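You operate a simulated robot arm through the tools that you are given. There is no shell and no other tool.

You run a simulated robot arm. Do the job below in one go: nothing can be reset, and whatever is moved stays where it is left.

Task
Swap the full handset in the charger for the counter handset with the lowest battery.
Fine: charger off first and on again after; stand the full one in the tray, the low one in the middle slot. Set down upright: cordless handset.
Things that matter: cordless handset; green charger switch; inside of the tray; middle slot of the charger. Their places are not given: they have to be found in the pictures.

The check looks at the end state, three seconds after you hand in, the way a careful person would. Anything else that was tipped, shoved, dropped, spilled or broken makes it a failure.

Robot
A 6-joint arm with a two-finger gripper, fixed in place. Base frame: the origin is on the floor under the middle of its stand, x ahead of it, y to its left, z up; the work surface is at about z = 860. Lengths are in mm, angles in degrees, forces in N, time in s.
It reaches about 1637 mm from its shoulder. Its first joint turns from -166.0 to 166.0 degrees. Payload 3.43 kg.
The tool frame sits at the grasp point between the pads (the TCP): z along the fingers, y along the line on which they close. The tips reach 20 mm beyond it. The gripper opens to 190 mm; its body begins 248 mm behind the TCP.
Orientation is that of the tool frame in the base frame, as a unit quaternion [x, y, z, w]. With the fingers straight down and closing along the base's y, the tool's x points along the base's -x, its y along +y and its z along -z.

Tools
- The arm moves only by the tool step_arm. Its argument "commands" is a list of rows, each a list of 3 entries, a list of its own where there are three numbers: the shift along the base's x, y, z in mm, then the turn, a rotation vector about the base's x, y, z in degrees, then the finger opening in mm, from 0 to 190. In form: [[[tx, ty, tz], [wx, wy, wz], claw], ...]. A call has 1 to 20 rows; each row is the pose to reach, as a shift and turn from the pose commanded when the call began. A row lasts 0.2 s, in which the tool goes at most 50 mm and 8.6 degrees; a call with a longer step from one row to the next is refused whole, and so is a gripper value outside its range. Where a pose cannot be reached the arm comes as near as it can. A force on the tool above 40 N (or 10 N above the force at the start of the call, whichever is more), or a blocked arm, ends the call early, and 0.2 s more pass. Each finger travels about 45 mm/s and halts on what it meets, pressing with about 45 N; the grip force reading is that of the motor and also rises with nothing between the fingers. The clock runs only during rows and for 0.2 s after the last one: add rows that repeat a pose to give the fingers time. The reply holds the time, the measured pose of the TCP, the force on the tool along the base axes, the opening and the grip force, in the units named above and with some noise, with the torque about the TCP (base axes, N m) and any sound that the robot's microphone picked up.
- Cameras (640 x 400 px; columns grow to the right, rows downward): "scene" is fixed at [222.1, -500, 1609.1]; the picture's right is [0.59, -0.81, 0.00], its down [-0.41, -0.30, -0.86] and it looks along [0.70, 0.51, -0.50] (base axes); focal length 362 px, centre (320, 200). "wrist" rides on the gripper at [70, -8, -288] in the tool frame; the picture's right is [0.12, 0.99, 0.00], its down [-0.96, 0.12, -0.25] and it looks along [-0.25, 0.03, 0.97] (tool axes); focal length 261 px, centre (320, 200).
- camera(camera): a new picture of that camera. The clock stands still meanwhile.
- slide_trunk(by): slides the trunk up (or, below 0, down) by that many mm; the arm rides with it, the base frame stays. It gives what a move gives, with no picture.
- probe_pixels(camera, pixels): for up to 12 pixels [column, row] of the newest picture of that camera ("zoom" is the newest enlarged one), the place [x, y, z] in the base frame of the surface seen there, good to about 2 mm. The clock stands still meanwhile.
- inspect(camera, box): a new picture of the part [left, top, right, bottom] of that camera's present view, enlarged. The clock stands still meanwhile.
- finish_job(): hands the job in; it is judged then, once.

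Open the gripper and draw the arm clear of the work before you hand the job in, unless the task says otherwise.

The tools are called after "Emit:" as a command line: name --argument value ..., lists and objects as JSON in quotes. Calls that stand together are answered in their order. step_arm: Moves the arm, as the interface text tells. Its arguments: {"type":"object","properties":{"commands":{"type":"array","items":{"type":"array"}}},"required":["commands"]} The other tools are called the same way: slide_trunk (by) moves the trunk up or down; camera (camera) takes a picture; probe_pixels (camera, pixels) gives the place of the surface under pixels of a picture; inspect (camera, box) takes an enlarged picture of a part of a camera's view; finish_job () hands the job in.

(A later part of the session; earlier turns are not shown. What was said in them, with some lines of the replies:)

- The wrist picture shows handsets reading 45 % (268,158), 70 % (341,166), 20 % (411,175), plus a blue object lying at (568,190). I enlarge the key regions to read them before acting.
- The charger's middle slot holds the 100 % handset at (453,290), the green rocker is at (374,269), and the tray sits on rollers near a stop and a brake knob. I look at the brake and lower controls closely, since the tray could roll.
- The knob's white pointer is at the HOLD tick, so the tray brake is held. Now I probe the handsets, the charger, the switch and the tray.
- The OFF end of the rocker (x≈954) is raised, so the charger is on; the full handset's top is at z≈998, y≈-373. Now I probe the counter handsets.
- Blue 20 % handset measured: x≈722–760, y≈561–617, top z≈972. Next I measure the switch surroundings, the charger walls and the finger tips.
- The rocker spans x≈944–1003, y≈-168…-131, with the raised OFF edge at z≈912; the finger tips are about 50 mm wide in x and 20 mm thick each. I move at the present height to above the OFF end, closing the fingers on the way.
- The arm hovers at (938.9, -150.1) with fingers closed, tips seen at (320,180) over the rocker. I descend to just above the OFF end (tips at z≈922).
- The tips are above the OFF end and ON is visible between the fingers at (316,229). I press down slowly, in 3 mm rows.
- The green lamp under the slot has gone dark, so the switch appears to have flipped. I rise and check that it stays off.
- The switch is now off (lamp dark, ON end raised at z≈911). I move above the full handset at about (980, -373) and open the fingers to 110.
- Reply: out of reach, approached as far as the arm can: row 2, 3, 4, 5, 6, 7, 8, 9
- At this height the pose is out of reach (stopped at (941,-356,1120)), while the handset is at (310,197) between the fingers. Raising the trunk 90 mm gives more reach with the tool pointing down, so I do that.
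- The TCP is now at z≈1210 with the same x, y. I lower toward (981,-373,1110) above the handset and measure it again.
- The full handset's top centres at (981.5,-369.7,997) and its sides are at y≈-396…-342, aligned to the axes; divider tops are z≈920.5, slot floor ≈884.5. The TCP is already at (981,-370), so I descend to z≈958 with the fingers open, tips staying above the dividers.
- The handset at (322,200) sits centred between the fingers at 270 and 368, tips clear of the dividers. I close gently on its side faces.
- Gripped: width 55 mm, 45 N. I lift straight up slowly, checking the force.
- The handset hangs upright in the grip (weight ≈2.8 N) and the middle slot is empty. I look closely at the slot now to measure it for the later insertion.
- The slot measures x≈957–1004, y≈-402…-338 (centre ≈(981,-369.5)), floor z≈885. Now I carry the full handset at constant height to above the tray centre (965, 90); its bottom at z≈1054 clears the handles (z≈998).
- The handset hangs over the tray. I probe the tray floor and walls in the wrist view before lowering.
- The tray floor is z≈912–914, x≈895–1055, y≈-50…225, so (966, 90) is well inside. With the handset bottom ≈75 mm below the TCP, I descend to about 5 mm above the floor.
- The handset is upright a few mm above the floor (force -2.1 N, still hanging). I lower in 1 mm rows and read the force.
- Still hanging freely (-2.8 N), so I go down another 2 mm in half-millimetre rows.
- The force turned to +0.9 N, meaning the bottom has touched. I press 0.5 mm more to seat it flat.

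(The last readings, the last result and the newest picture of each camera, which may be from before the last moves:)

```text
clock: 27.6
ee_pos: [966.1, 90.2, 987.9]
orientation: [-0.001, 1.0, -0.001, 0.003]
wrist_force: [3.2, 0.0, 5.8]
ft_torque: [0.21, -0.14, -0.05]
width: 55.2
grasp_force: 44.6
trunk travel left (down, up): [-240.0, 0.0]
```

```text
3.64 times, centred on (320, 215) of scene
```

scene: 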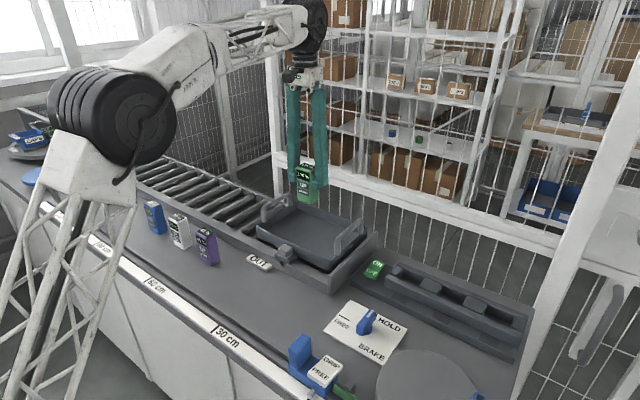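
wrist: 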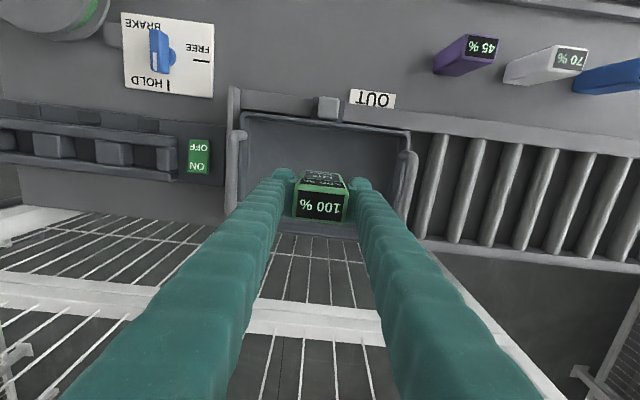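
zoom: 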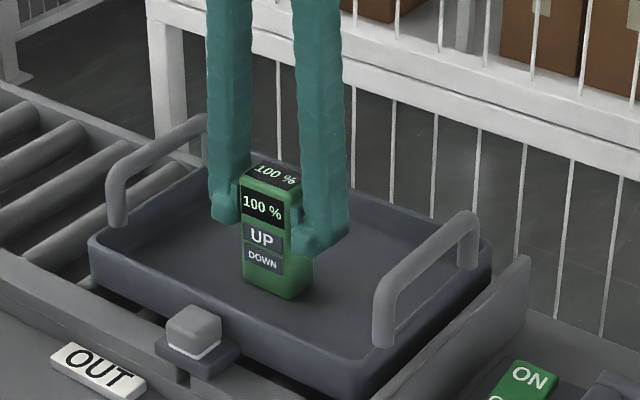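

Now +5.8 N: the handset stands on the tray floor. I open the fingers gradually to 110.

Emit:
step_arm --commands '[[[0, 0, 0], [0, 0, 0], 50], [[0, 0, 0], [0, 0, 0], 54], [[0, 0, 0], [0, 0, 0], 57], [[0, 0, 0], [0, 0, 0], 60], [[0, 0, 0], [0, 0, 0], 65], [[0, 0, 0], [0, 0, 0], 72], [[0, 0, 0], [0, 0, 0], 82], [[0, 0, 0], [0, 0, 0], 95], [[0, 0, 0], [0, 0, 0], 110], [[0, 0, 0], [0, 0, 0], 110]]'

Emit:
inspect --camera "scene" --box '[260, 160, 380, 270]'

Emit:
camera --camera "wrist"

```text
clock: 29.9
ee_pos: [964.8, 90.4, 987.7]
orientation: [0.0, 1.0, -0.001, 0.003]
wrist_force: [0.0, 0.3, -0.3]
ft_torque: [-0.01, -0.04, 0.01]
width: 109.9
grasp_force: 0.2
trunk travel left (down, up): [-240.0, 0.0]
```

```text
3.64 times, centred on (320, 215) of scene
```

zoom: 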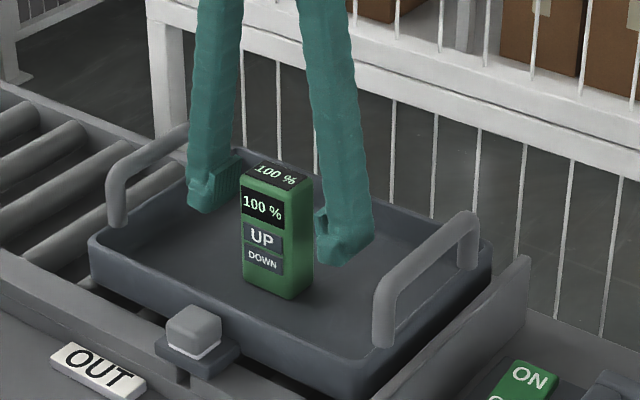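

```text
taken
```

wrist: 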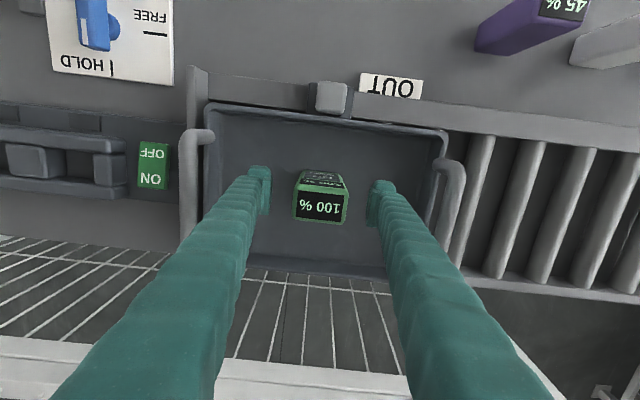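

The full handset stands upright by itself in the tray. I rise to z≈1153 and travel to above the 20 % handset at about (741, 589).

Emit:
step_arm --commands '[[[0, 0, 10], [0, 0, 0], 110], [[0, 0, 40], [0, 0, 0], 110], [[0, 0, 85], [0, 0, 0], 110], [[0, 0, 130], [0, 0, 0], 110], [[0, 0, 165], [0, 0, 0], 110], [[-16, 36, 165], [0, 0, 0], 110], [[-32, 71, 165], [0, 0, 0], 110], [[-48, 107, 165], [0, 0, 0], 110], [[-64, 143, 165], [0, 0, 0], 110], [[-80, 178, 165], [0, 0, 0], 110], [[-96, 214, 165], [0, 0, 0], 110], [[-112, 249, 165], [0, 0, 0], 110], [[-128, 285, 165], [0, 0, 0], 110], [[-144, 321, 165], [0, 0, 0], 110], [[-160, 356, 165], [0, 0, 0], 110], [[-176, 392, 165], [0, 0, 0], 110], [[-192, 428, 165], [0, 0, 0], 110], [[-208, 463, 165], [0, 0, 0], 110], [[-224, 498.7, 165], [0, 0, 0], 110], [[-224, 498.7, 165], [0, 0, 0], 110]]'

Emit:
camera --camera "scene"

Emit:
inspect --camera "wrist" --box '[220, 120, 420, 240]'

```text
clock: 34.0
ee_pos: [742.2, 589.0, 1151.3]
orientation: [0.0, 1.0, -0.002, 0.002]
wrist_force: [0.0, -0.5, 0.4]
ft_torque: [-0.05, 0.03, 0.02]
width: 110.3
grasp_force: 0.1
trunk travel left (down, up): [-240.0, 0.0]
```

```text
taken
```

scene: 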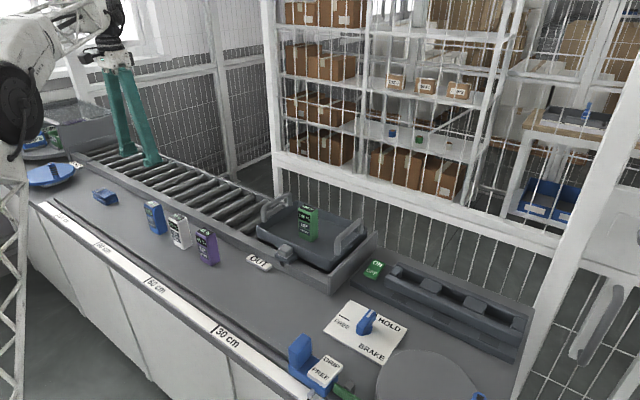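

```text
3.20 times, centred on (320, 180) of wrist
```

zoom: 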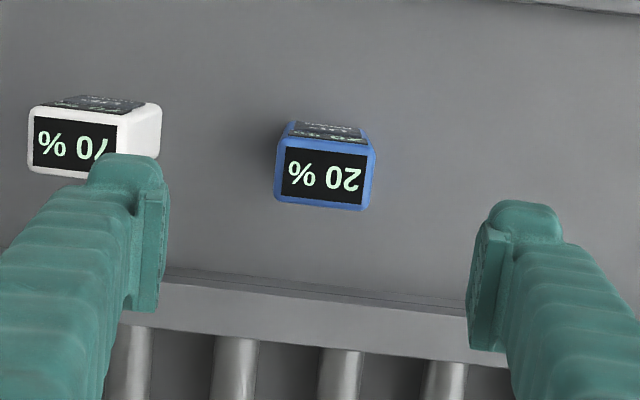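

Emit:
probe_pixels --camera "zoom" --pixels '[[284, 148], [368, 157], [281, 195], [360, 204], [276, 195], [370, 170], [325, 175], [292, 135], [365, 140], [150, 120], [140, 150], [325, 205]]'

Emit:
inspect --camera "wrist" --box '[290, 150, 350, 190]'

Emit:
probe_pixels --camera "zoom" --pixels '[[160, 85], [420, 110], [145, 230], [395, 260], [130, 160], [435, 200], [280, 180], [140, 245], [390, 278], [200, 90], [440, 130], [275, 262]]'

```text
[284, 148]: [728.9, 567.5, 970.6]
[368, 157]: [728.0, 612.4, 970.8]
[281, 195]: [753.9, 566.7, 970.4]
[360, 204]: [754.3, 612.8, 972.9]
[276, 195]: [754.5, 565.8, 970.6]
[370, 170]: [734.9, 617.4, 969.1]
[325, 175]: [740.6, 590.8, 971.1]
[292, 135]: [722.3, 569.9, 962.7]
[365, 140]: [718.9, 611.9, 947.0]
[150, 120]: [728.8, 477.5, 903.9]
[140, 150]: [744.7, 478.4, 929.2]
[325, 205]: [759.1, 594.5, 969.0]
```

```text
10.00 times, centred on (320, 170) of wrist
```

zoom: 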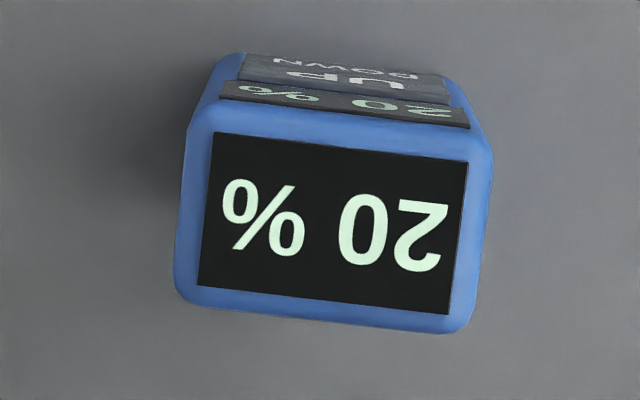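

```text
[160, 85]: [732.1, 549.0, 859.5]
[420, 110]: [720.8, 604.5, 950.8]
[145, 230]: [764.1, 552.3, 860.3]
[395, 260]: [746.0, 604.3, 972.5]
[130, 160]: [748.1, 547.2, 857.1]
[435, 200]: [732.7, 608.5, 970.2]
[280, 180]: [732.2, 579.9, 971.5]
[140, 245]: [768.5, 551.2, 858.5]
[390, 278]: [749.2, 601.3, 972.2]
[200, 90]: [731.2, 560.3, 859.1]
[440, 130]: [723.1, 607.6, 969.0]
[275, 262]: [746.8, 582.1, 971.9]
```

The 20 % handset's top centres at (741.3, 589.9) with no yaw, and the white one's side is at y≈478, leaving ~30 mm for the finger. I narrow to 100 and descend to z≈935, the same grip height as before.

Emit:
step_arm --commands '[[[0, 0.5, -40], [0, 0, 0], 100], [[0, 0.5, -80], [0, 0, 0], 100], [[0, 0.5, -120], [0, 0, 0], 100], [[0, 0.5, -155], [0, 0, 0], 100], [[0, 0.5, -180], [0, 0, 0], 100], [[0, 0.5, -200], [0, 0, 0], 100], [[0, 0.5, -211], [0, 0, 0], 100], [[0, 0.5, -217], [0, 0, 0], 100], [[0, 0.5, -217], [0, 0, 0], 100]]'

Emit:
camera --camera "wrist"

Emit:
inspect --camera "scene" --box '[100, 150, 240, 280]'

```text
clock: 36.0
ee_pos: [740.2, 588.1, 935.6]
orientation: [0.001, 1.0, -0.001, 0.003]
wrist_force: [0.1, 0.0, 0.3]
ft_torque: [0.01, 0.0, -0.01]
width: 100.0
grasp_force: 0.0
trunk travel left (down, up): [-240.0, 0.0]
```

```text
taken
```

wrist: 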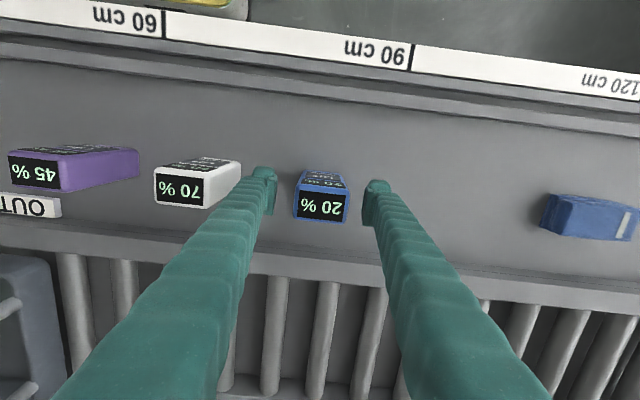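

```text
3.08 times, centred on (170, 215) of scene
```

zoom: 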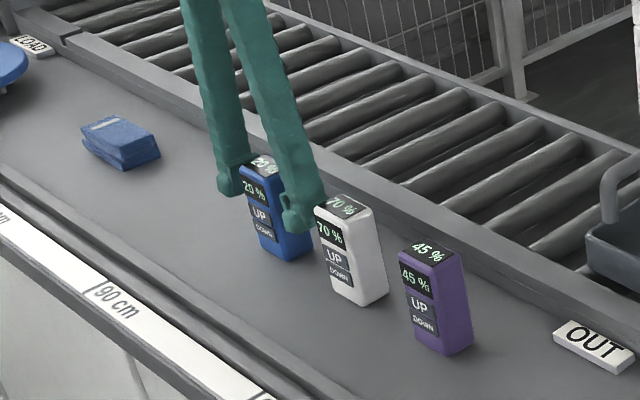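

The fingers straddle the blue handset at (322,200), clear of the white one. I close slowly on its sides.

Emit:
step_arm --commands '[[[0, 0, 0], [0, 0, 0], 88], [[0, 0, 0], [0, 0, 0], 76], [[0, 0, 0], [0, 0, 0], 67], [[0, 0, 0], [0, 0, 0], 62], [[0, 0, 0], [0, 0, 0], 58], [[0, 0, 0], [0, 0, 0], 55], [[0, 0, 0], [0, 0, 0], 50], [[0, 0, 0], [0, 0, 0], 45], [[0, 0, 0], [0, 0, 0], 40], [[0, 0, 0], [0, 0, 0], 40]]'

Emit:
inspect --camera "wrist" --box '[260, 150, 380, 230]'

```text
clock: 38.2
ee_pos: [739.4, 588.9, 936.9]
orientation: [0.001, 1.0, -0.002, 0.003]
wrist_force: [-0.7, 0.8, -0.7]
ft_torque: [0.02, 0.01, 0.01]
width: 55.4
grasp_force: 45.2
trunk travel left (down, up): [-240.0, 0.0]
```

```text
5.00 times, centred on (320, 190) of wrist
```

zoom: 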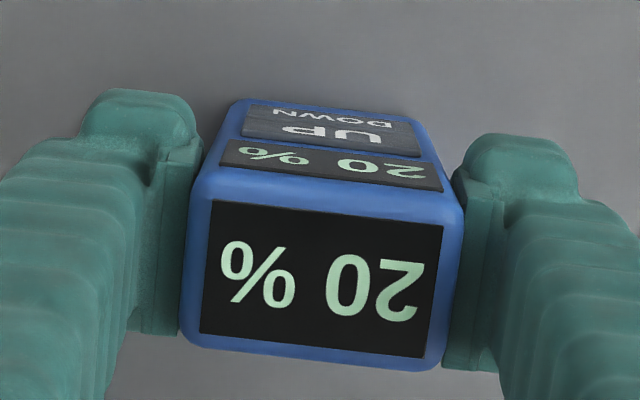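

Gripped at 55.4 mm with 45 N. I lift straight up to z≈1150.

Emit:
step_arm --commands '[[[0, 0, 4], [0, 0, 0], 40], [[0, 0, 10], [0, 0, 0], 40], [[0, 0, 22], [0, 0, 0], 40], [[0, 0, 40], [0, 0, 0], 40], [[0, 0, 65], [0, 0, 0], 40], [[0, 0, 95], [0, 0, 0], 40], [[0, 0, 130], [0, 0, 0], 40], [[0, 0, 165], [0, 0, 0], 40], [[0, 0, 195], [0, 0, 0], 40], [[0, 0, 215], [0, 0, 0], 40], [[0, 0, 215], [0, 0, 0], 40]]'

Emit:
camera --camera "scene"

Emit:
camera --camera "wrist"

```text
clock: 40.6
ee_pos: [741.6, 591.7, 1151.2]
orientation: [0.0, 1.0, -0.002, 0.003]
wrist_force: [0.2, 0.9, -1.5]
ft_torque: [-0.02, -0.01, -0.02]
width: 55.3
grasp_force: 44.7
trunk travel left (down, up): [-240.0, 0.0]
```

```text
taken
```

scene: 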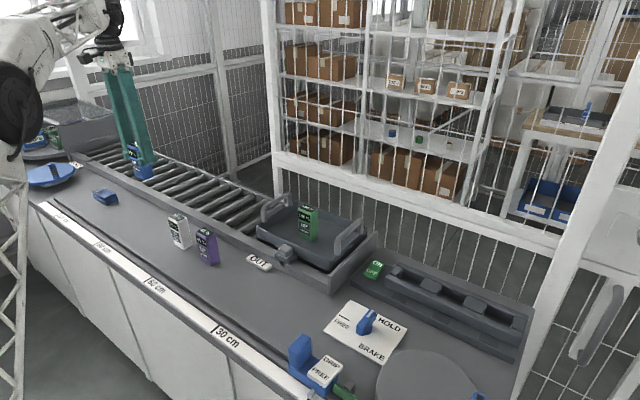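

```text
taken
```

wrist: 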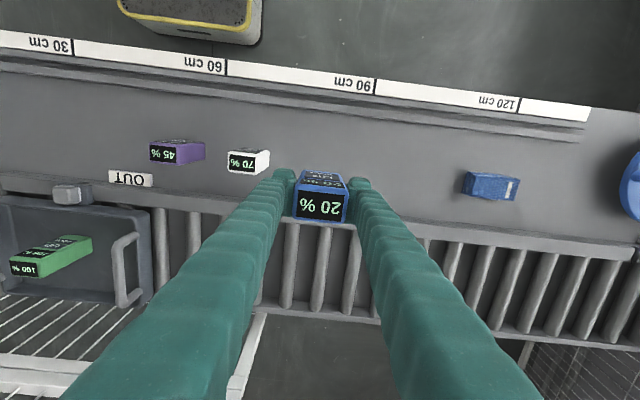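

The blue handset hangs upright, and the others are undisturbed. I carry it toward the charger along a line (over x≈866 at the tray) that stays clear of the full handset, first half now.

Emit:
step_arm --commands '[[[4, -16, 0], [0, 0, 0], 40], [[12, -48, 0], [0, 0, 0], 40], [[21, -86, 0], [0, 0, 0], 40], [[31, -124, 0], [0, 0, 0], 40], [[40, -162, 0], [0, 0, 0], 40], [[50, -200, 0], [0, 0, 0], 40], [[59, -238, 0], [0, 0, 0], 40], [[69, -276, 0], [0, 0, 0], 40], [[78, -314, 0], [0, 0, 0], 40], [[88, -352, 0], [0, 0, 0], 40], [[97, -390, 0], [0, 0, 0], 40], [[107, -428, 0], [0, 0, 0], 40], [[116, -466, 0], [0, 0, 0], 40], [[126, -504, 0], [0, 0, 0], 40], [[135, -542, 0], [0, 0, 0], 40], [[145, -580, 0], [0, 0, 0], 40], [[154, -618, 0], [0, 0, 0], 40], [[164, -656, 0], [0, 0, 0], 40], [[170, -680, 0], [0, 0, 0], 40], [[170, -680, 0], [0, 0, 0], 40]]'

Emit:
camera --camera "wrist"

```text
clock: 44.9
ee_pos: [910.1, -93.0, 1149.0]
orientation: [-0.001, 1.0, 0.0, 0.003]
wrist_force: [0.0, -0.2, -2.4]
ft_torque: [0.02, 0.0, -0.01]
width: 55.4
grasp_force: 45.0
trunk travel left (down, up): [-240.0, 0.0]
```

```text
taken
```

wrist: 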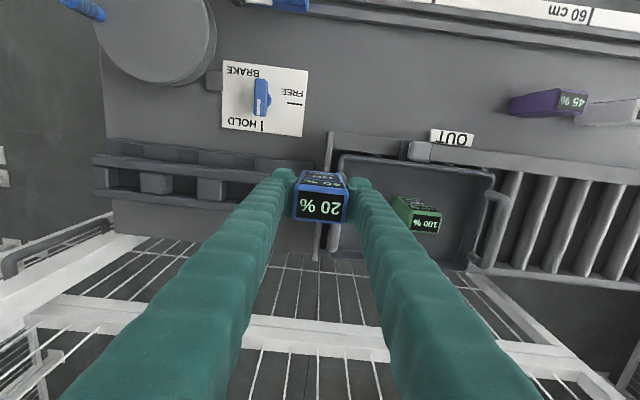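

Still held firmly and past the tray. I continue to above the middle slot, dropping to z≈1128 to stay within reach.

Emit:
step_arm --commands '[[[5, -20, -2], [0, 0, 0], 40], [[14, -55, -5], [0, 0, 0], 40], [[24, -93, -8], [0, 0, 0], 40], [[33, -131, -11], [0, 0, 0], 40], [[43, -169, -14], [0, 0, 0], 40], [[52, -207, -17], [0, 0, 0], 40], [[61, -243, -20], [0, 0, 0], 40], [[67, -267, -22], [0, 0, 0], 40], [[70, -278, -22], [0, 0, 0], 40], [[70, -278, -22], [0, 0, 0], 40], [[70, -278, -22], [0, 0, 0], 40]]'

Emit:
step_arm --commands '[[[0, 0, 0], [0, 0, 0], 40]]'

Emit:
inspect --camera "wrist" --box '[220, 120, 440, 240]'

Emit:
camera --camera "scene"

```text
clock: 47.2
ee_pos: [980.5, -369.2, 1128.7]
orientation: [0.001, 1.0, -0.002, 0.003]
wrist_force: [0.2, -0.1, -3.0]
ft_torque: [0.0, 0.03, 0.0]
width: 55.2
grasp_force: 45.1
trunk travel left (down, up): [-240.0, 0.0]
```

```text
clock: 47.6
ee_pos: [980.1, -369.6, 1128.2]
orientation: [0.0, 1.0, -0.002, 0.003]
wrist_force: [-0.3, 0.3, -2.6]
ft_torque: [-0.04, 0.02, 0.03]
width: 55.1
grasp_force: 45.1
trunk travel left (down, up): [-240.0, 0.0]
```

```text
2.91 times, centred on (330, 180) of wrist
```

zoom: 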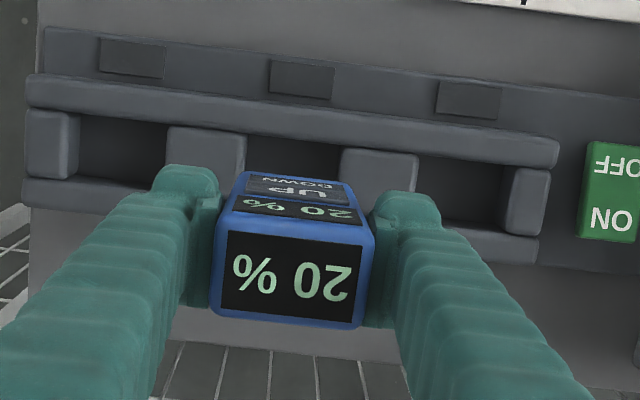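

```text
taken
```

scene: 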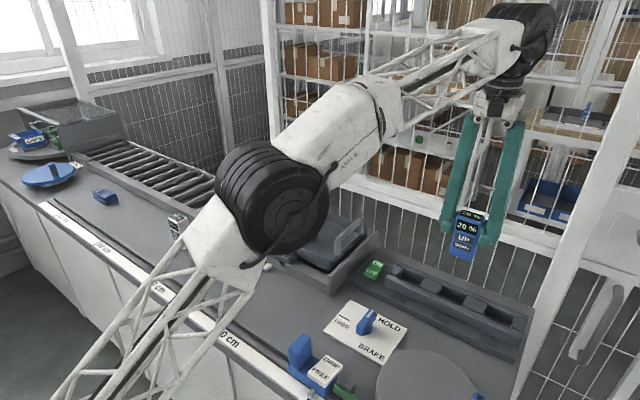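

The handset hangs above the slot. I probe its top corners to confirm its true centre and yaw before inserting.

Emit:
probe_pixels --camera "zoom" --pixels '[[228, 233], [360, 248], [223, 307], [348, 320], [290, 275], [250, 178], [345, 190], [215, 300], [358, 322], [290, 215]]'

Emit:
inspect --camera "scene" --box '[430, 195, 510, 275]'

Emit:
probe_pixels --camera "zoom" --pixels '[[225, 130], [340, 170], [205, 250], [320, 330], [180, 435], [300, 500], [370, 480], [200, 340], [310, 400], [260, 300]]'

```text
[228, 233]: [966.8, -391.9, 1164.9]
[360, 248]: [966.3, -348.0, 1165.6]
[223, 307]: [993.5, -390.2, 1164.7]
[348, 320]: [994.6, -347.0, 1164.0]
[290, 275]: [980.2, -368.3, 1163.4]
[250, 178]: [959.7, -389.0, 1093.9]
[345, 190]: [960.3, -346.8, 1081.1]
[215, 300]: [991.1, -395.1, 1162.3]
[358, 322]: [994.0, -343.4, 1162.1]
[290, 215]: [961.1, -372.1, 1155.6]
```

```text
5.00 times, centred on (470, 235) of scene
```

zoom: 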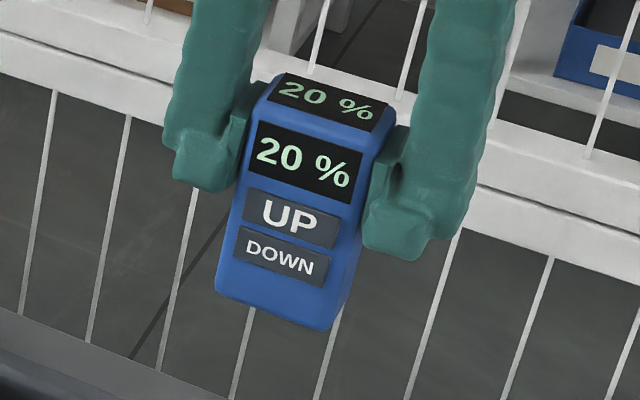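

```text
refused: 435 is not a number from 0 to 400
```

Emit:
probe_pixels --camera "zoom" --pixels '[[250, 180], [350, 205], [245, 110], [375, 140], [222, 285], [325, 322], [345, 310], [370, 190], [235, 270], [315, 300], [275, 305], [365, 230]]'

```text
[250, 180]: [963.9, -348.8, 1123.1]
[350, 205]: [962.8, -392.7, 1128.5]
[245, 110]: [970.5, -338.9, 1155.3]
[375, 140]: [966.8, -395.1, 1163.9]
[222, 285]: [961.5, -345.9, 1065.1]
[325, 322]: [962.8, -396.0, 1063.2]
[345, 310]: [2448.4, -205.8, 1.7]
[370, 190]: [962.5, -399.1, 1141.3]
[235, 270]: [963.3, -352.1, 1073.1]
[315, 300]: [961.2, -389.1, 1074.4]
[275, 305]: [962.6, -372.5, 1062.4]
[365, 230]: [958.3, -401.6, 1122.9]
```

Its top centre is (980.3,-369.3) and the front face is vertical at x≈962, matching the slot centre within ~1 mm. I descend until the bottom is about 8 mm above the slot rim.

Emit:
step_arm --commands '[[[0.5, 0, -25], [0, 0, 0], 40], [[0.5, 0, -55], [0, 0, 0], 40], [[0.5, 0, -80], [0, 0, 0], 40], [[0.5, 0, -100], [0, 0, 0], 40], [[0.5, 0, -113], [0, 0, 0], 40], [[0.5, 0, -121], [0, 0, 0], 40], [[0.5, 0, -123], [0, 0, 0], 40], [[0.5, 0, -123], [0, 0, 0], 40]]'

Emit:
inspect --camera "scene" --box '[400, 220, 520, 320]'

Emit:
inspect --camera "wrist" --box '[220, 120, 440, 240]'

```text
clock: 49.5
ee_pos: [982.6, -369.9, 1005.5]
orientation: [-0.001, 1.0, -0.001, 0.003]
wrist_force: [-0.2, 0.0, -2.7]
ft_torque: [0.01, 0.0, 0.02]
width: 55.1
grasp_force: 45.2
trunk travel left (down, up): [-240.0, 0.0]
```

```text
4.00 times, centred on (460, 270) of scene
```

zoom: 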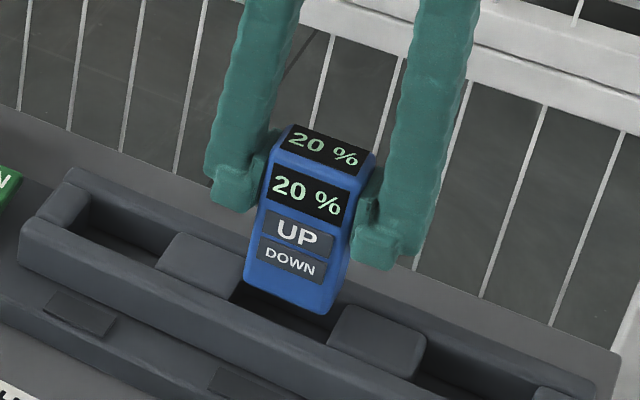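

```text
2.91 times, centred on (330, 180) of wrist
```

zoom: 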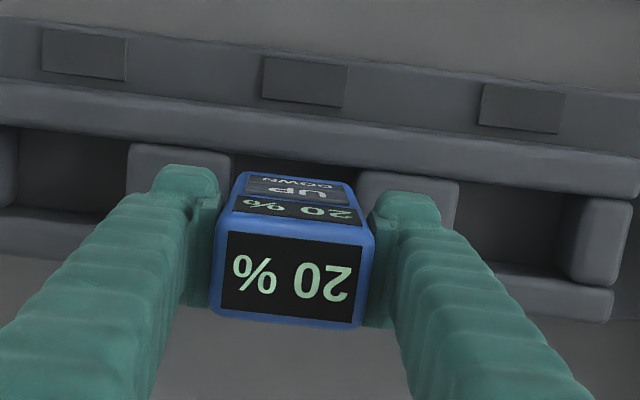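

The handset is aligned over the slot opening. I lower slowly in 3 mm rows into the slot, stopping about 5 mm above the seat.

Emit:
step_arm --commands '[[[0, 0, -3], [0, 0, 0], 40], [[0, 0, -6], [0, 0, 0], 40], [[0, 0, -9], [0, 0, 0], 40], [[0, 0, -12], [0, 0, 0], 40], [[0, 0, -15], [0, 0, 0], 40], [[0, 0, -18], [0, 0, 0], 40], [[0, 0, -21], [0, 0, 0], 40]]'

Emit:
inspect --camera "scene" --box '[400, 220, 520, 320]'

```text
clock: 51.0
ee_pos: [981.2, -370.0, 984.4]
orientation: [-0.001, 1.0, -0.001, 0.003]
wrist_force: [0.8, -0.9, -2.4]
ft_torque: [0.0, 0.0, 0.01]
width: 55.6
grasp_force: 44.9
trunk travel left (down, up): [-240.0, 0.0]
```

```text
4.00 times, centred on (460, 270) of scene
```

zoom: 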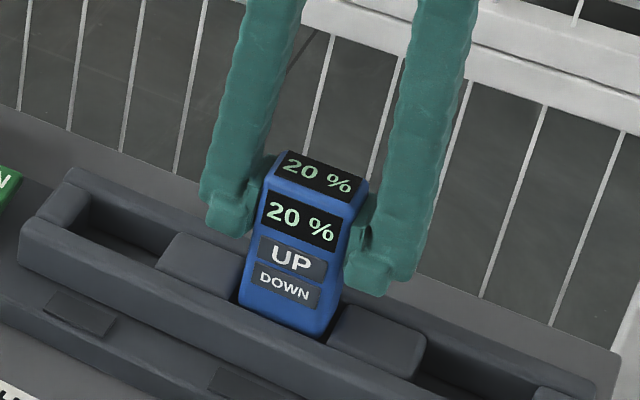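

It has entered the slot with no contact (force -2.4 N, torque ≈0). I go on down in 2 mm rows to about 3 mm above the seat.

Emit:
step_arm --commands '[[[0, 0, -3], [0, 0, 0], 40], [[0, 0, -6], [0, 0, 0], 40], [[0, 0, -9], [0, 0, 0], 40], [[0, 0, -12], [0, 0, 0], 40], [[0, 0, -15], [0, 0, 0], 40], [[0, 0, -18], [0, 0, 0], 40], [[0, 0, -20], [0, 0, 0], 40]]'

```text
clock: 52.6
ee_pos: [981.4, -369.3, 963.6]
orientation: [0.0, 1.0, -0.001, 0.002]
wrist_force: [-0.5, 0.2, -2.5]
ft_torque: [-0.04, 0.01, 0.01]
width: 55.3
grasp_force: 45.3
trunk travel left (down, up): [-240.0, 0.0]
```

Still free (-2.5 N) at z≈963.6. I lower in half-millimetre rows to find the seat.

Emit:
step_arm --commands '[[[0, 0, -0.5], [0, 0, 0], 40], [[0, 0, -1], [0, 0, 0], 40], [[0, 0, -1.5], [0, 0, 0], 40], [[0, 0, -2], [0, 0, 0], 40], [[0, 0, -2.5], [0, 0, 0], 40]]'

```text
clock: 53.9
ee_pos: [981.0, -370.1, 962.0]
orientation: [0.0, 1.0, 0.0, 0.003]
wrist_force: [0.5, 0.0, -2.1]
ft_torque: [0.0, 0.01, -0.03]
width: 55.4
grasp_force: 45.2
trunk travel left (down, up): [-240.0, 0.0]
```

No contact yet (-2.1 N), so I continue 1.5 mm more.

Emit:
step_arm --commands '[[[0, 0, -0.5], [0, 0, 0], 40], [[0, 0, -1], [0, 0, 0], 40], [[0, 0, -1.5], [0, 0, 0], 40]]'

```text
clock: 54.6
ee_pos: [982.4, -369.8, 960.7]
orientation: [0.0, 1.0, -0.001, 0.002]
wrist_force: [0.1, 1.1, -2.8]
ft_torque: [0.01, 0.0, -0.01]
width: 55.3
grasp_force: 45.2
trunk travel left (down, up): [-240.0, 0.0]
```

Still hanging (-2.8 N) at z≈960.7. I go down another 1.5 mm.

Emit:
step_arm --commands '[[[0, 0, -0.5], [0, 0, 0], 40], [[0, 0, -1], [0, 0, 0], 40], [[0, 0, -1.5], [0, 0, 0], 40]]'

```text
clock: 55.5
ee_pos: [981.2, -369.2, 960.7]
orientation: [-0.001, 1.0, -0.001, 0.004]
wrist_force: [-0.2, -0.7, 6.1]
ft_torque: [0.16, 0.01, -0.02]
width: 55.5
grasp_force: 45.1
trunk travel left (down, up): [-240.0, 0.0]
```

Now +6.1 N: it rests on the slot floor. I check the picture and then open the fingers gradually.

Emit:
step_arm --commands '[[[0, 0, 0], [0, 0, 0], 50], [[0, 0, 0], [0, 0, 0], 54], [[0, 0, 0], [0, 0, 0], 57], [[0, 0, 0], [0, 0, 0], 60], [[0, 0, 0], [0, 0, 0], 65], [[0, 0, 0], [0, 0, 0], 72], [[0, 0, 0], [0, 0, 0], 82], [[0, 0, 0], [0, 0, 0], 95], [[0, 0, 0], [0, 0, 0], 110], [[0, 0, 0], [0, 0, 0], 110]]'

Emit:
inspect --camera "scene" --box '[400, 220, 520, 320]'

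Emit:
inspect --camera "wrist" --box '[220, 120, 440, 240]'

```text
clock: 57.6
ee_pos: [982.7, -369.3, 959.9]
orientation: [0.0, 1.0, -0.001, 0.003]
wrist_force: [-0.1, 0.1, -0.1]
ft_torque: [-0.03, -0.01, -0.02]
width: 110.1
grasp_force: 0.1
trunk travel left (down, up): [-240.0, 0.0]
```

```text
4.00 times, centred on (460, 270) of scene
```

zoom: 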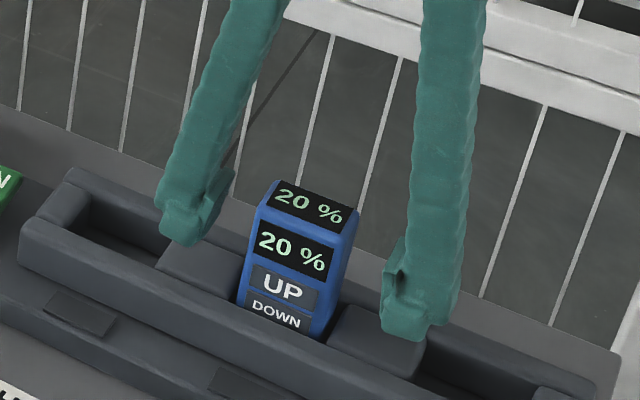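

```text
2.91 times, centred on (330, 180) of wrist
```

zoom: 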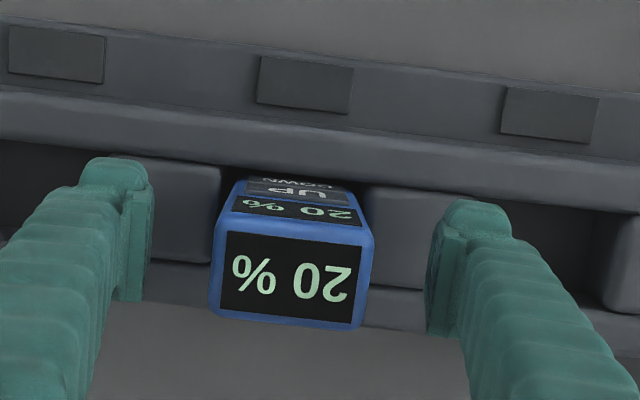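

The 20 % handset stands upright in the middle slot. I rise clear, and check what lies behind the switch before going to its ON end.

Emit:
step_arm --commands '[[[0, 0, 10], [0, 0, 0], 110], [[0, 0, 35], [0, 0, 0], 110], [[0, 0, 70], [0, 0, 0], 110], [[0, 0, 110], [0, 0, 0], 110], [[0, 0, 145], [0, 0, 0], 110], [[0, 0, 165], [0, 0, 0], 110], [[0, 0, 165], [0, 0, 0], 110]]'

Emit:
camera --camera "scene"

Emit:
probe_pixels --camera "scene" --pixels '[[400, 192], [430, 205], [400, 205], [420, 260], [398, 255], [372, 262], [368, 274], [385, 262], [380, 240], [350, 180], [408, 245], [365, 250]]'

Emit:
inspect --camera "scene" --box '[350, 240, 510, 340]'

```text
clock: 59.2
ee_pos: [981.6, -367.9, 1125.6]
orientation: [0.0, 1.0, -0.001, 0.002]
wrist_force: [-0.4, -0.3, -0.5]
ft_torque: [0.0, 0.0, 0.0]
width: 109.8
grasp_force: 0.0
trunk travel left (down, up): [-240.0, 0.0]
```

```text
taken
```

scene: 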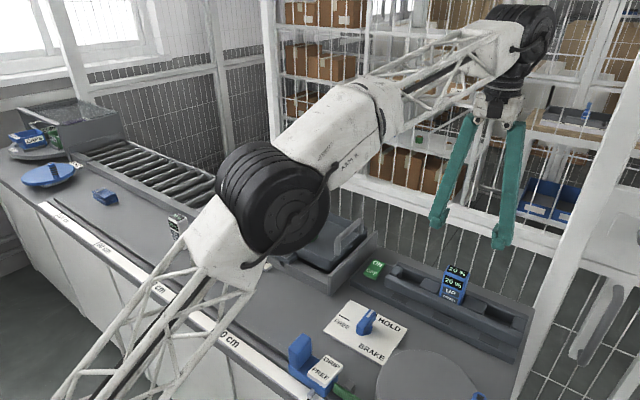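

```text
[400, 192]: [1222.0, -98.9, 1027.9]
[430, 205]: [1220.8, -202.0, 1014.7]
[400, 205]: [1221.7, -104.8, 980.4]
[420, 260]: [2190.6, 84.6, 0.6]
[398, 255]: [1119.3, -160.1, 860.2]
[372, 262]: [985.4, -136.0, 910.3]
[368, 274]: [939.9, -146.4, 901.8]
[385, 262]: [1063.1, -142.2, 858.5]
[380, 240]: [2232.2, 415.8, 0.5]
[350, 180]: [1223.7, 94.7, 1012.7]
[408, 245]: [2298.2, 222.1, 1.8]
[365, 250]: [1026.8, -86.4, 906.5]
```

```text
4.00 times, centred on (430, 290) of scene
```

zoom: 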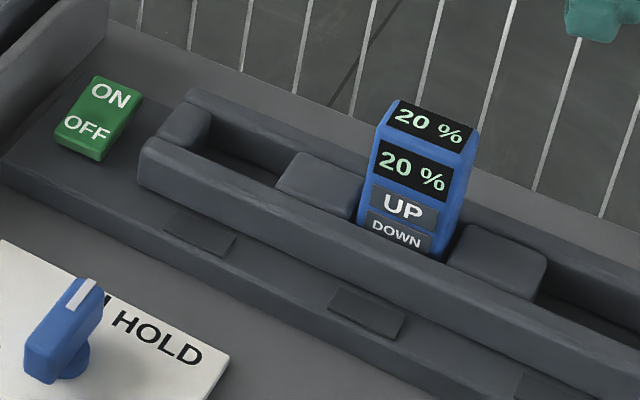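

The fence is at x≈1220, so there is room behind the switch. I move above the ON end at (1008,-150), closing the fingers en route.

Emit:
step_arm --commands '[[[3, 20, 0], [0, 0, 0], 100], [[6, 50, 0], [0, 0, 0], 80], [[10, 85, 0], [0, 0, 0], 60], [[14, 120, 0], [0, 0, 0], 40], [[18, 155, 0], [0, 0, 0], 20], [[22, 190, 0], [0, 0, 0], 5], [[26, 212, 0], [0, 0, 0], 0], [[26.5, 219, 0], [0, 0, 0], 0], [[26.5, 219, 0], [0, 0, 0], 0], [[26.5, 219, 0], [0, 0, 0], 0]]'

Emit:
camera --camera "wrist"

```text
clock: 61.5
ee_pos: [1009.1, -151.2, 1124.3]
orientation: [0.0, 1.0, -0.001, 0.003]
wrist_force: [-0.1, -1.0, -0.6]
ft_torque: [0.01, 0.01, 0.02]
width: 0.0
grasp_force: 34.2
trunk travel left (down, up): [-240.0, 0.0]
```

```text
taken
```

wrist: 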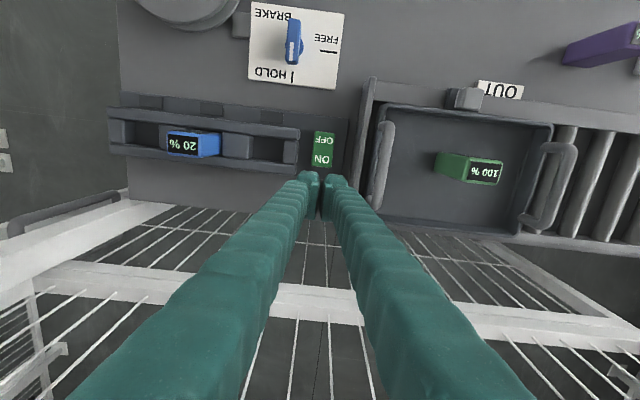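

The closed tips hover beyond the ON end of the rocker at (322,155). I descend to tips at z≈922.

Emit:
step_arm --commands '[[[0, 0, -40], [0, 0, 0], 0], [[0, 0, -80], [0, 0, 0], 0], [[0, 0, -115], [0, 0, 0], 0], [[0, 0, -145], [0, 0, 0], 0], [[0, 0, -165], [0, 0, 0], 0], [[0, 0, -178], [0, 0, 0], 0], [[0, 0, -183], [0, 0, 0], 0], [[0, 0, -183], [0, 0, 0], 0]]'

Emit:
inspect --camera "scene" --box '[330, 200, 490, 320]'

Emit:
camera --camera "wrist"

```text
clock: 63.2
ee_pos: [1007.5, -151.1, 942.3]
orientation: [0.0, 1.0, -0.001, 0.003]
wrist_force: [0.0, 0.1, 0.1]
ft_torque: [-0.01, 0.0, -0.08]
width: 0.0
grasp_force: 34.4
trunk travel left (down, up): [-240.0, 0.0]
```

```text
3.33 times, centred on (410, 260) of scene
```

zoom: 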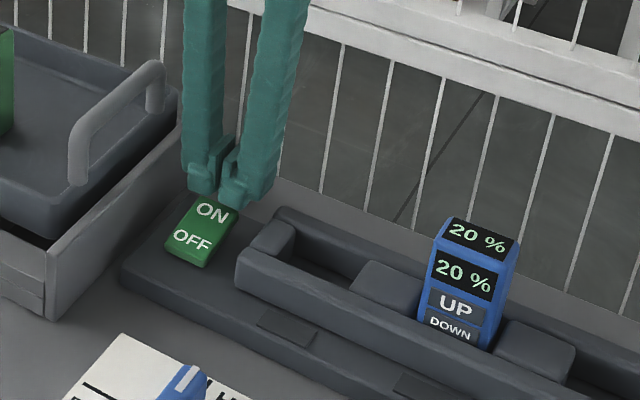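

```text
taken
```

wrist: 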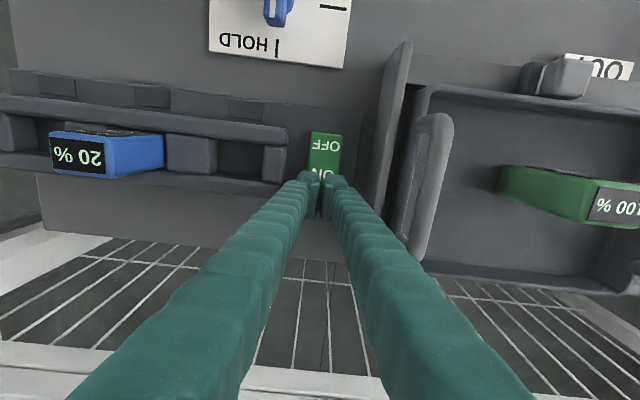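

The tips overlap the ON end. I press down slowly as before.

Emit:
step_arm --commands '[[[0, 0, -3], [0, 0, 0], 0], [[0, 0, -6], [0, 0, 0], 0], [[0, 0, -9], [0, 0, 0], 0], [[0, 0, -11], [0, 0, 0], 0], [[0, 0, -13], [0, 0, 0], 0], [[0, 0, -15], [0, 0, 0], 0], [[0, 0, -17], [0, 0, 0], 0]]'

Emit:
inspect --camera "scene" --box '[330, 200, 490, 320]'

```text
clock: 64.8
ee_pos: [1007.5, -150.4, 924.7]
orientation: [0.001, 1.0, 0.0, 0.003]
wrist_force: [0.5, 0.4, 1.4]
ft_torque: [0.03, -0.04, 0.01]
width: 0.0
grasp_force: 34.1
trunk travel left (down, up): [-240.0, 0.0]
```

```text
3.33 times, centred on (410, 260) of scene
```

zoom: 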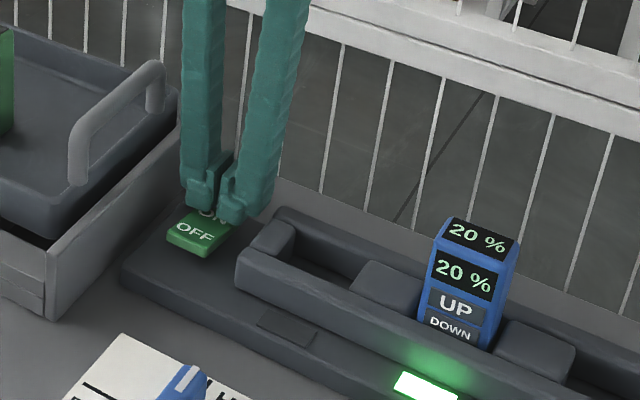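

The lamp under the middle slot is lit green again, so the charger is on. I lift off straight up and check that it holds.

Emit:
step_arm --commands '[[[0, 0, 8], [0, 0, 0], 0], [[0, 0, 35], [0, 0, 0], 0], [[0, 0, 75], [0, 0, 0], 0], [[0, 0, 120], [0, 0, 0], 0], [[0, 0, 160], [0, 0, 0], 0], [[0, 0, 200], [0, 0, 0], 0], [[-30, 0, 210], [0, 0, 0], 0], [[-70, 10, 215], [0, 0, 0], 0], [[-110, 25, 220], [0, 0, 0], 0], [[-150, 45, 225], [0, 0, 0], 0], [[-190, 70, 230], [0, 0, 0], 0], [[-230, 95, 230], [0, 0, 0], 20], [[-255, 130, 230], [0, 0, 0], 50], [[-260, 170, 230], [0, 0, 0], 80], [[-260, 210, 230], [0, 0, 0], 110], [[-260, 250, 230], [0, 0, 0], 110], [[-260, 290, 230], [0, 0, 0], 110], [[-260, 330, 230], [0, 0, 0], 110], [[-260, 360, 230], [0, 0, 0], 110], [[-260, 360, 230], [0, 0, 0], 110]]'

Emit:
camera --camera "scene"

Emit:
inspect --camera "scene" --box '[350, 240, 510, 340]'

Emit:
inspect --camera "scene" --box '[240, 170, 400, 290]'

```text
clock: 69.0
ee_pos: [748.2, 210.2, 1154.5]
orientation: [0.0, 1.0, -0.002, 0.003]
wrist_force: [0.1, -0.3, 0.9]
ft_torque: [-0.03, 0.02, -0.01]
width: 109.9
grasp_force: 0.0
trunk travel left (down, up): [-240.0, 0.0]
```

```text
taken
```

scene: 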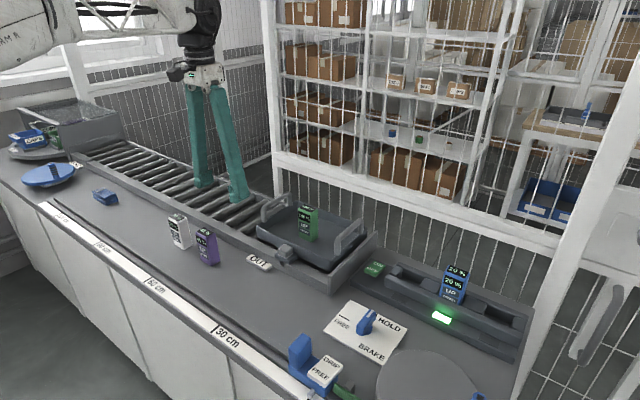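

```text
4.00 times, centred on (430, 290) of scene
```

zoom: 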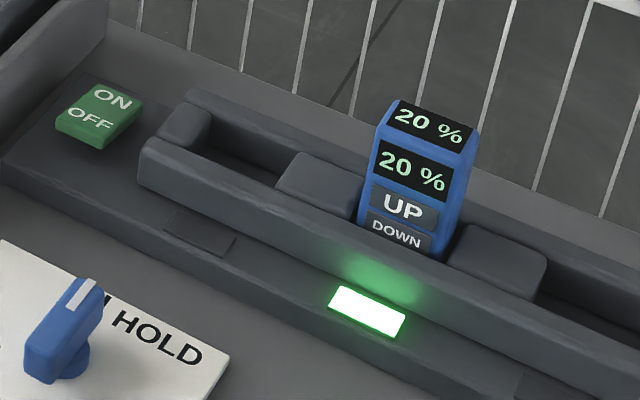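

```text
3.33 times, centred on (320, 230) of scene
```

zoom: 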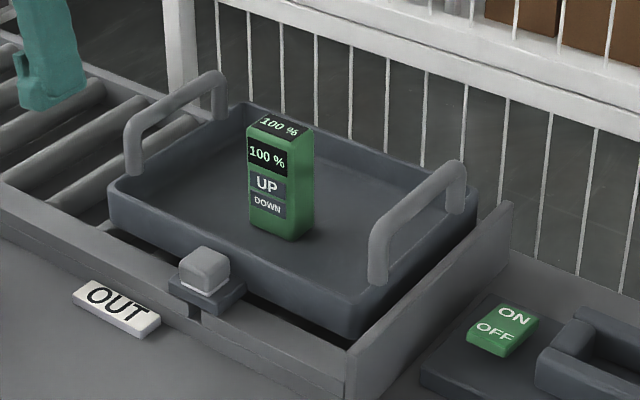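

Everything is in place: lamp lit at (441,317), blue in the middle slot, full one upright in the tray. Before handing in I double-check the other handsets and the far-left end of the counter for any lower-battery handset.

Emit:
inspect --camera "scene" --box '[0, 110, 120, 210]'

Emit:
inspect --camera "scene" --box '[150, 190, 250, 280]'

Emit:
inspect --camera "scene" --box '[270, 320, 510, 400]'

Emit:
camera --camera "wrist"

```text
4.00 times, centred on (60, 160) of scene
```

zoom: 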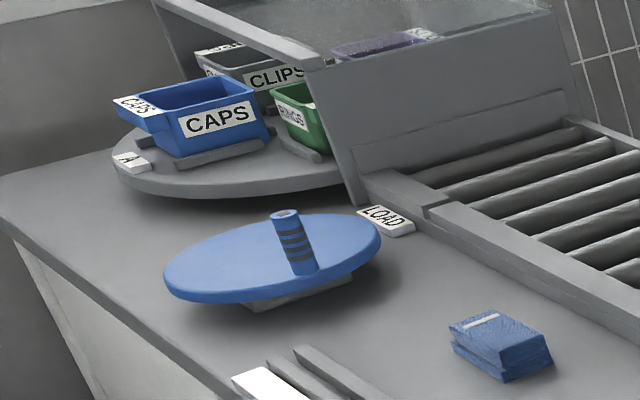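

```text
4.44 times, centred on (200, 235) of scene
```

zoom: 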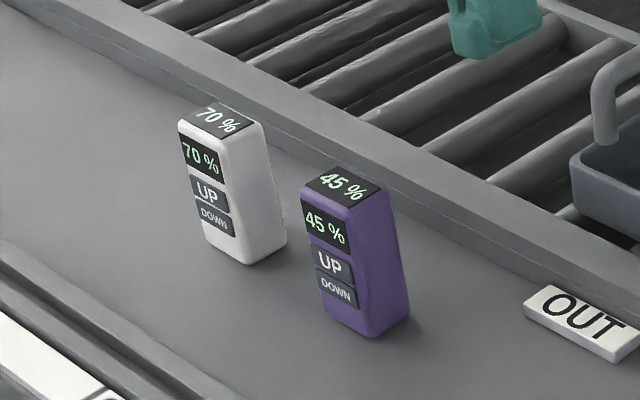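

```text
2.67 times, centred on (390, 360) of scene
```

zoom: 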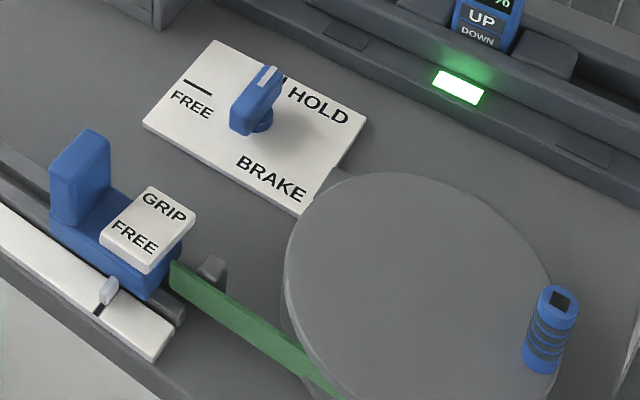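

```text
taken
```

wrist: 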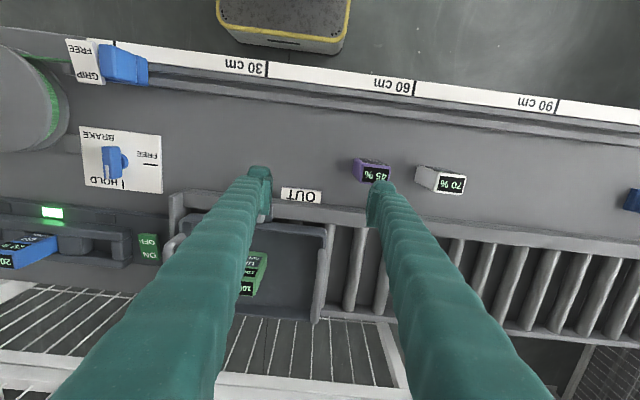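

No other handset is on the counter; white 70 % and purple 45 % stand untouched, the gripper is open and the arm is well clear. I hand the job in.

Emit:
finish_job

```text
The job is handed in.
```

The swap is done and handed in; the check's result has not come back.

- **Full handset:** the 100 % handset is standing upright near the middle of the tray.
- **Low handset:** the blue handset at 20 %, the lowest on the counter, is upright in the middle slot of the charger. The other two read 70 % and 45 % and were not touched.
- **Charger:** I switched it off before taking the full handset out. I switched it back on after the low one was seated, and its green lamp is lit.

I raised the trunk 90 mm to reach the charger and left it there. The gripper is open and the arm is clear of the work. Nothing else looked moved in the last pictures.
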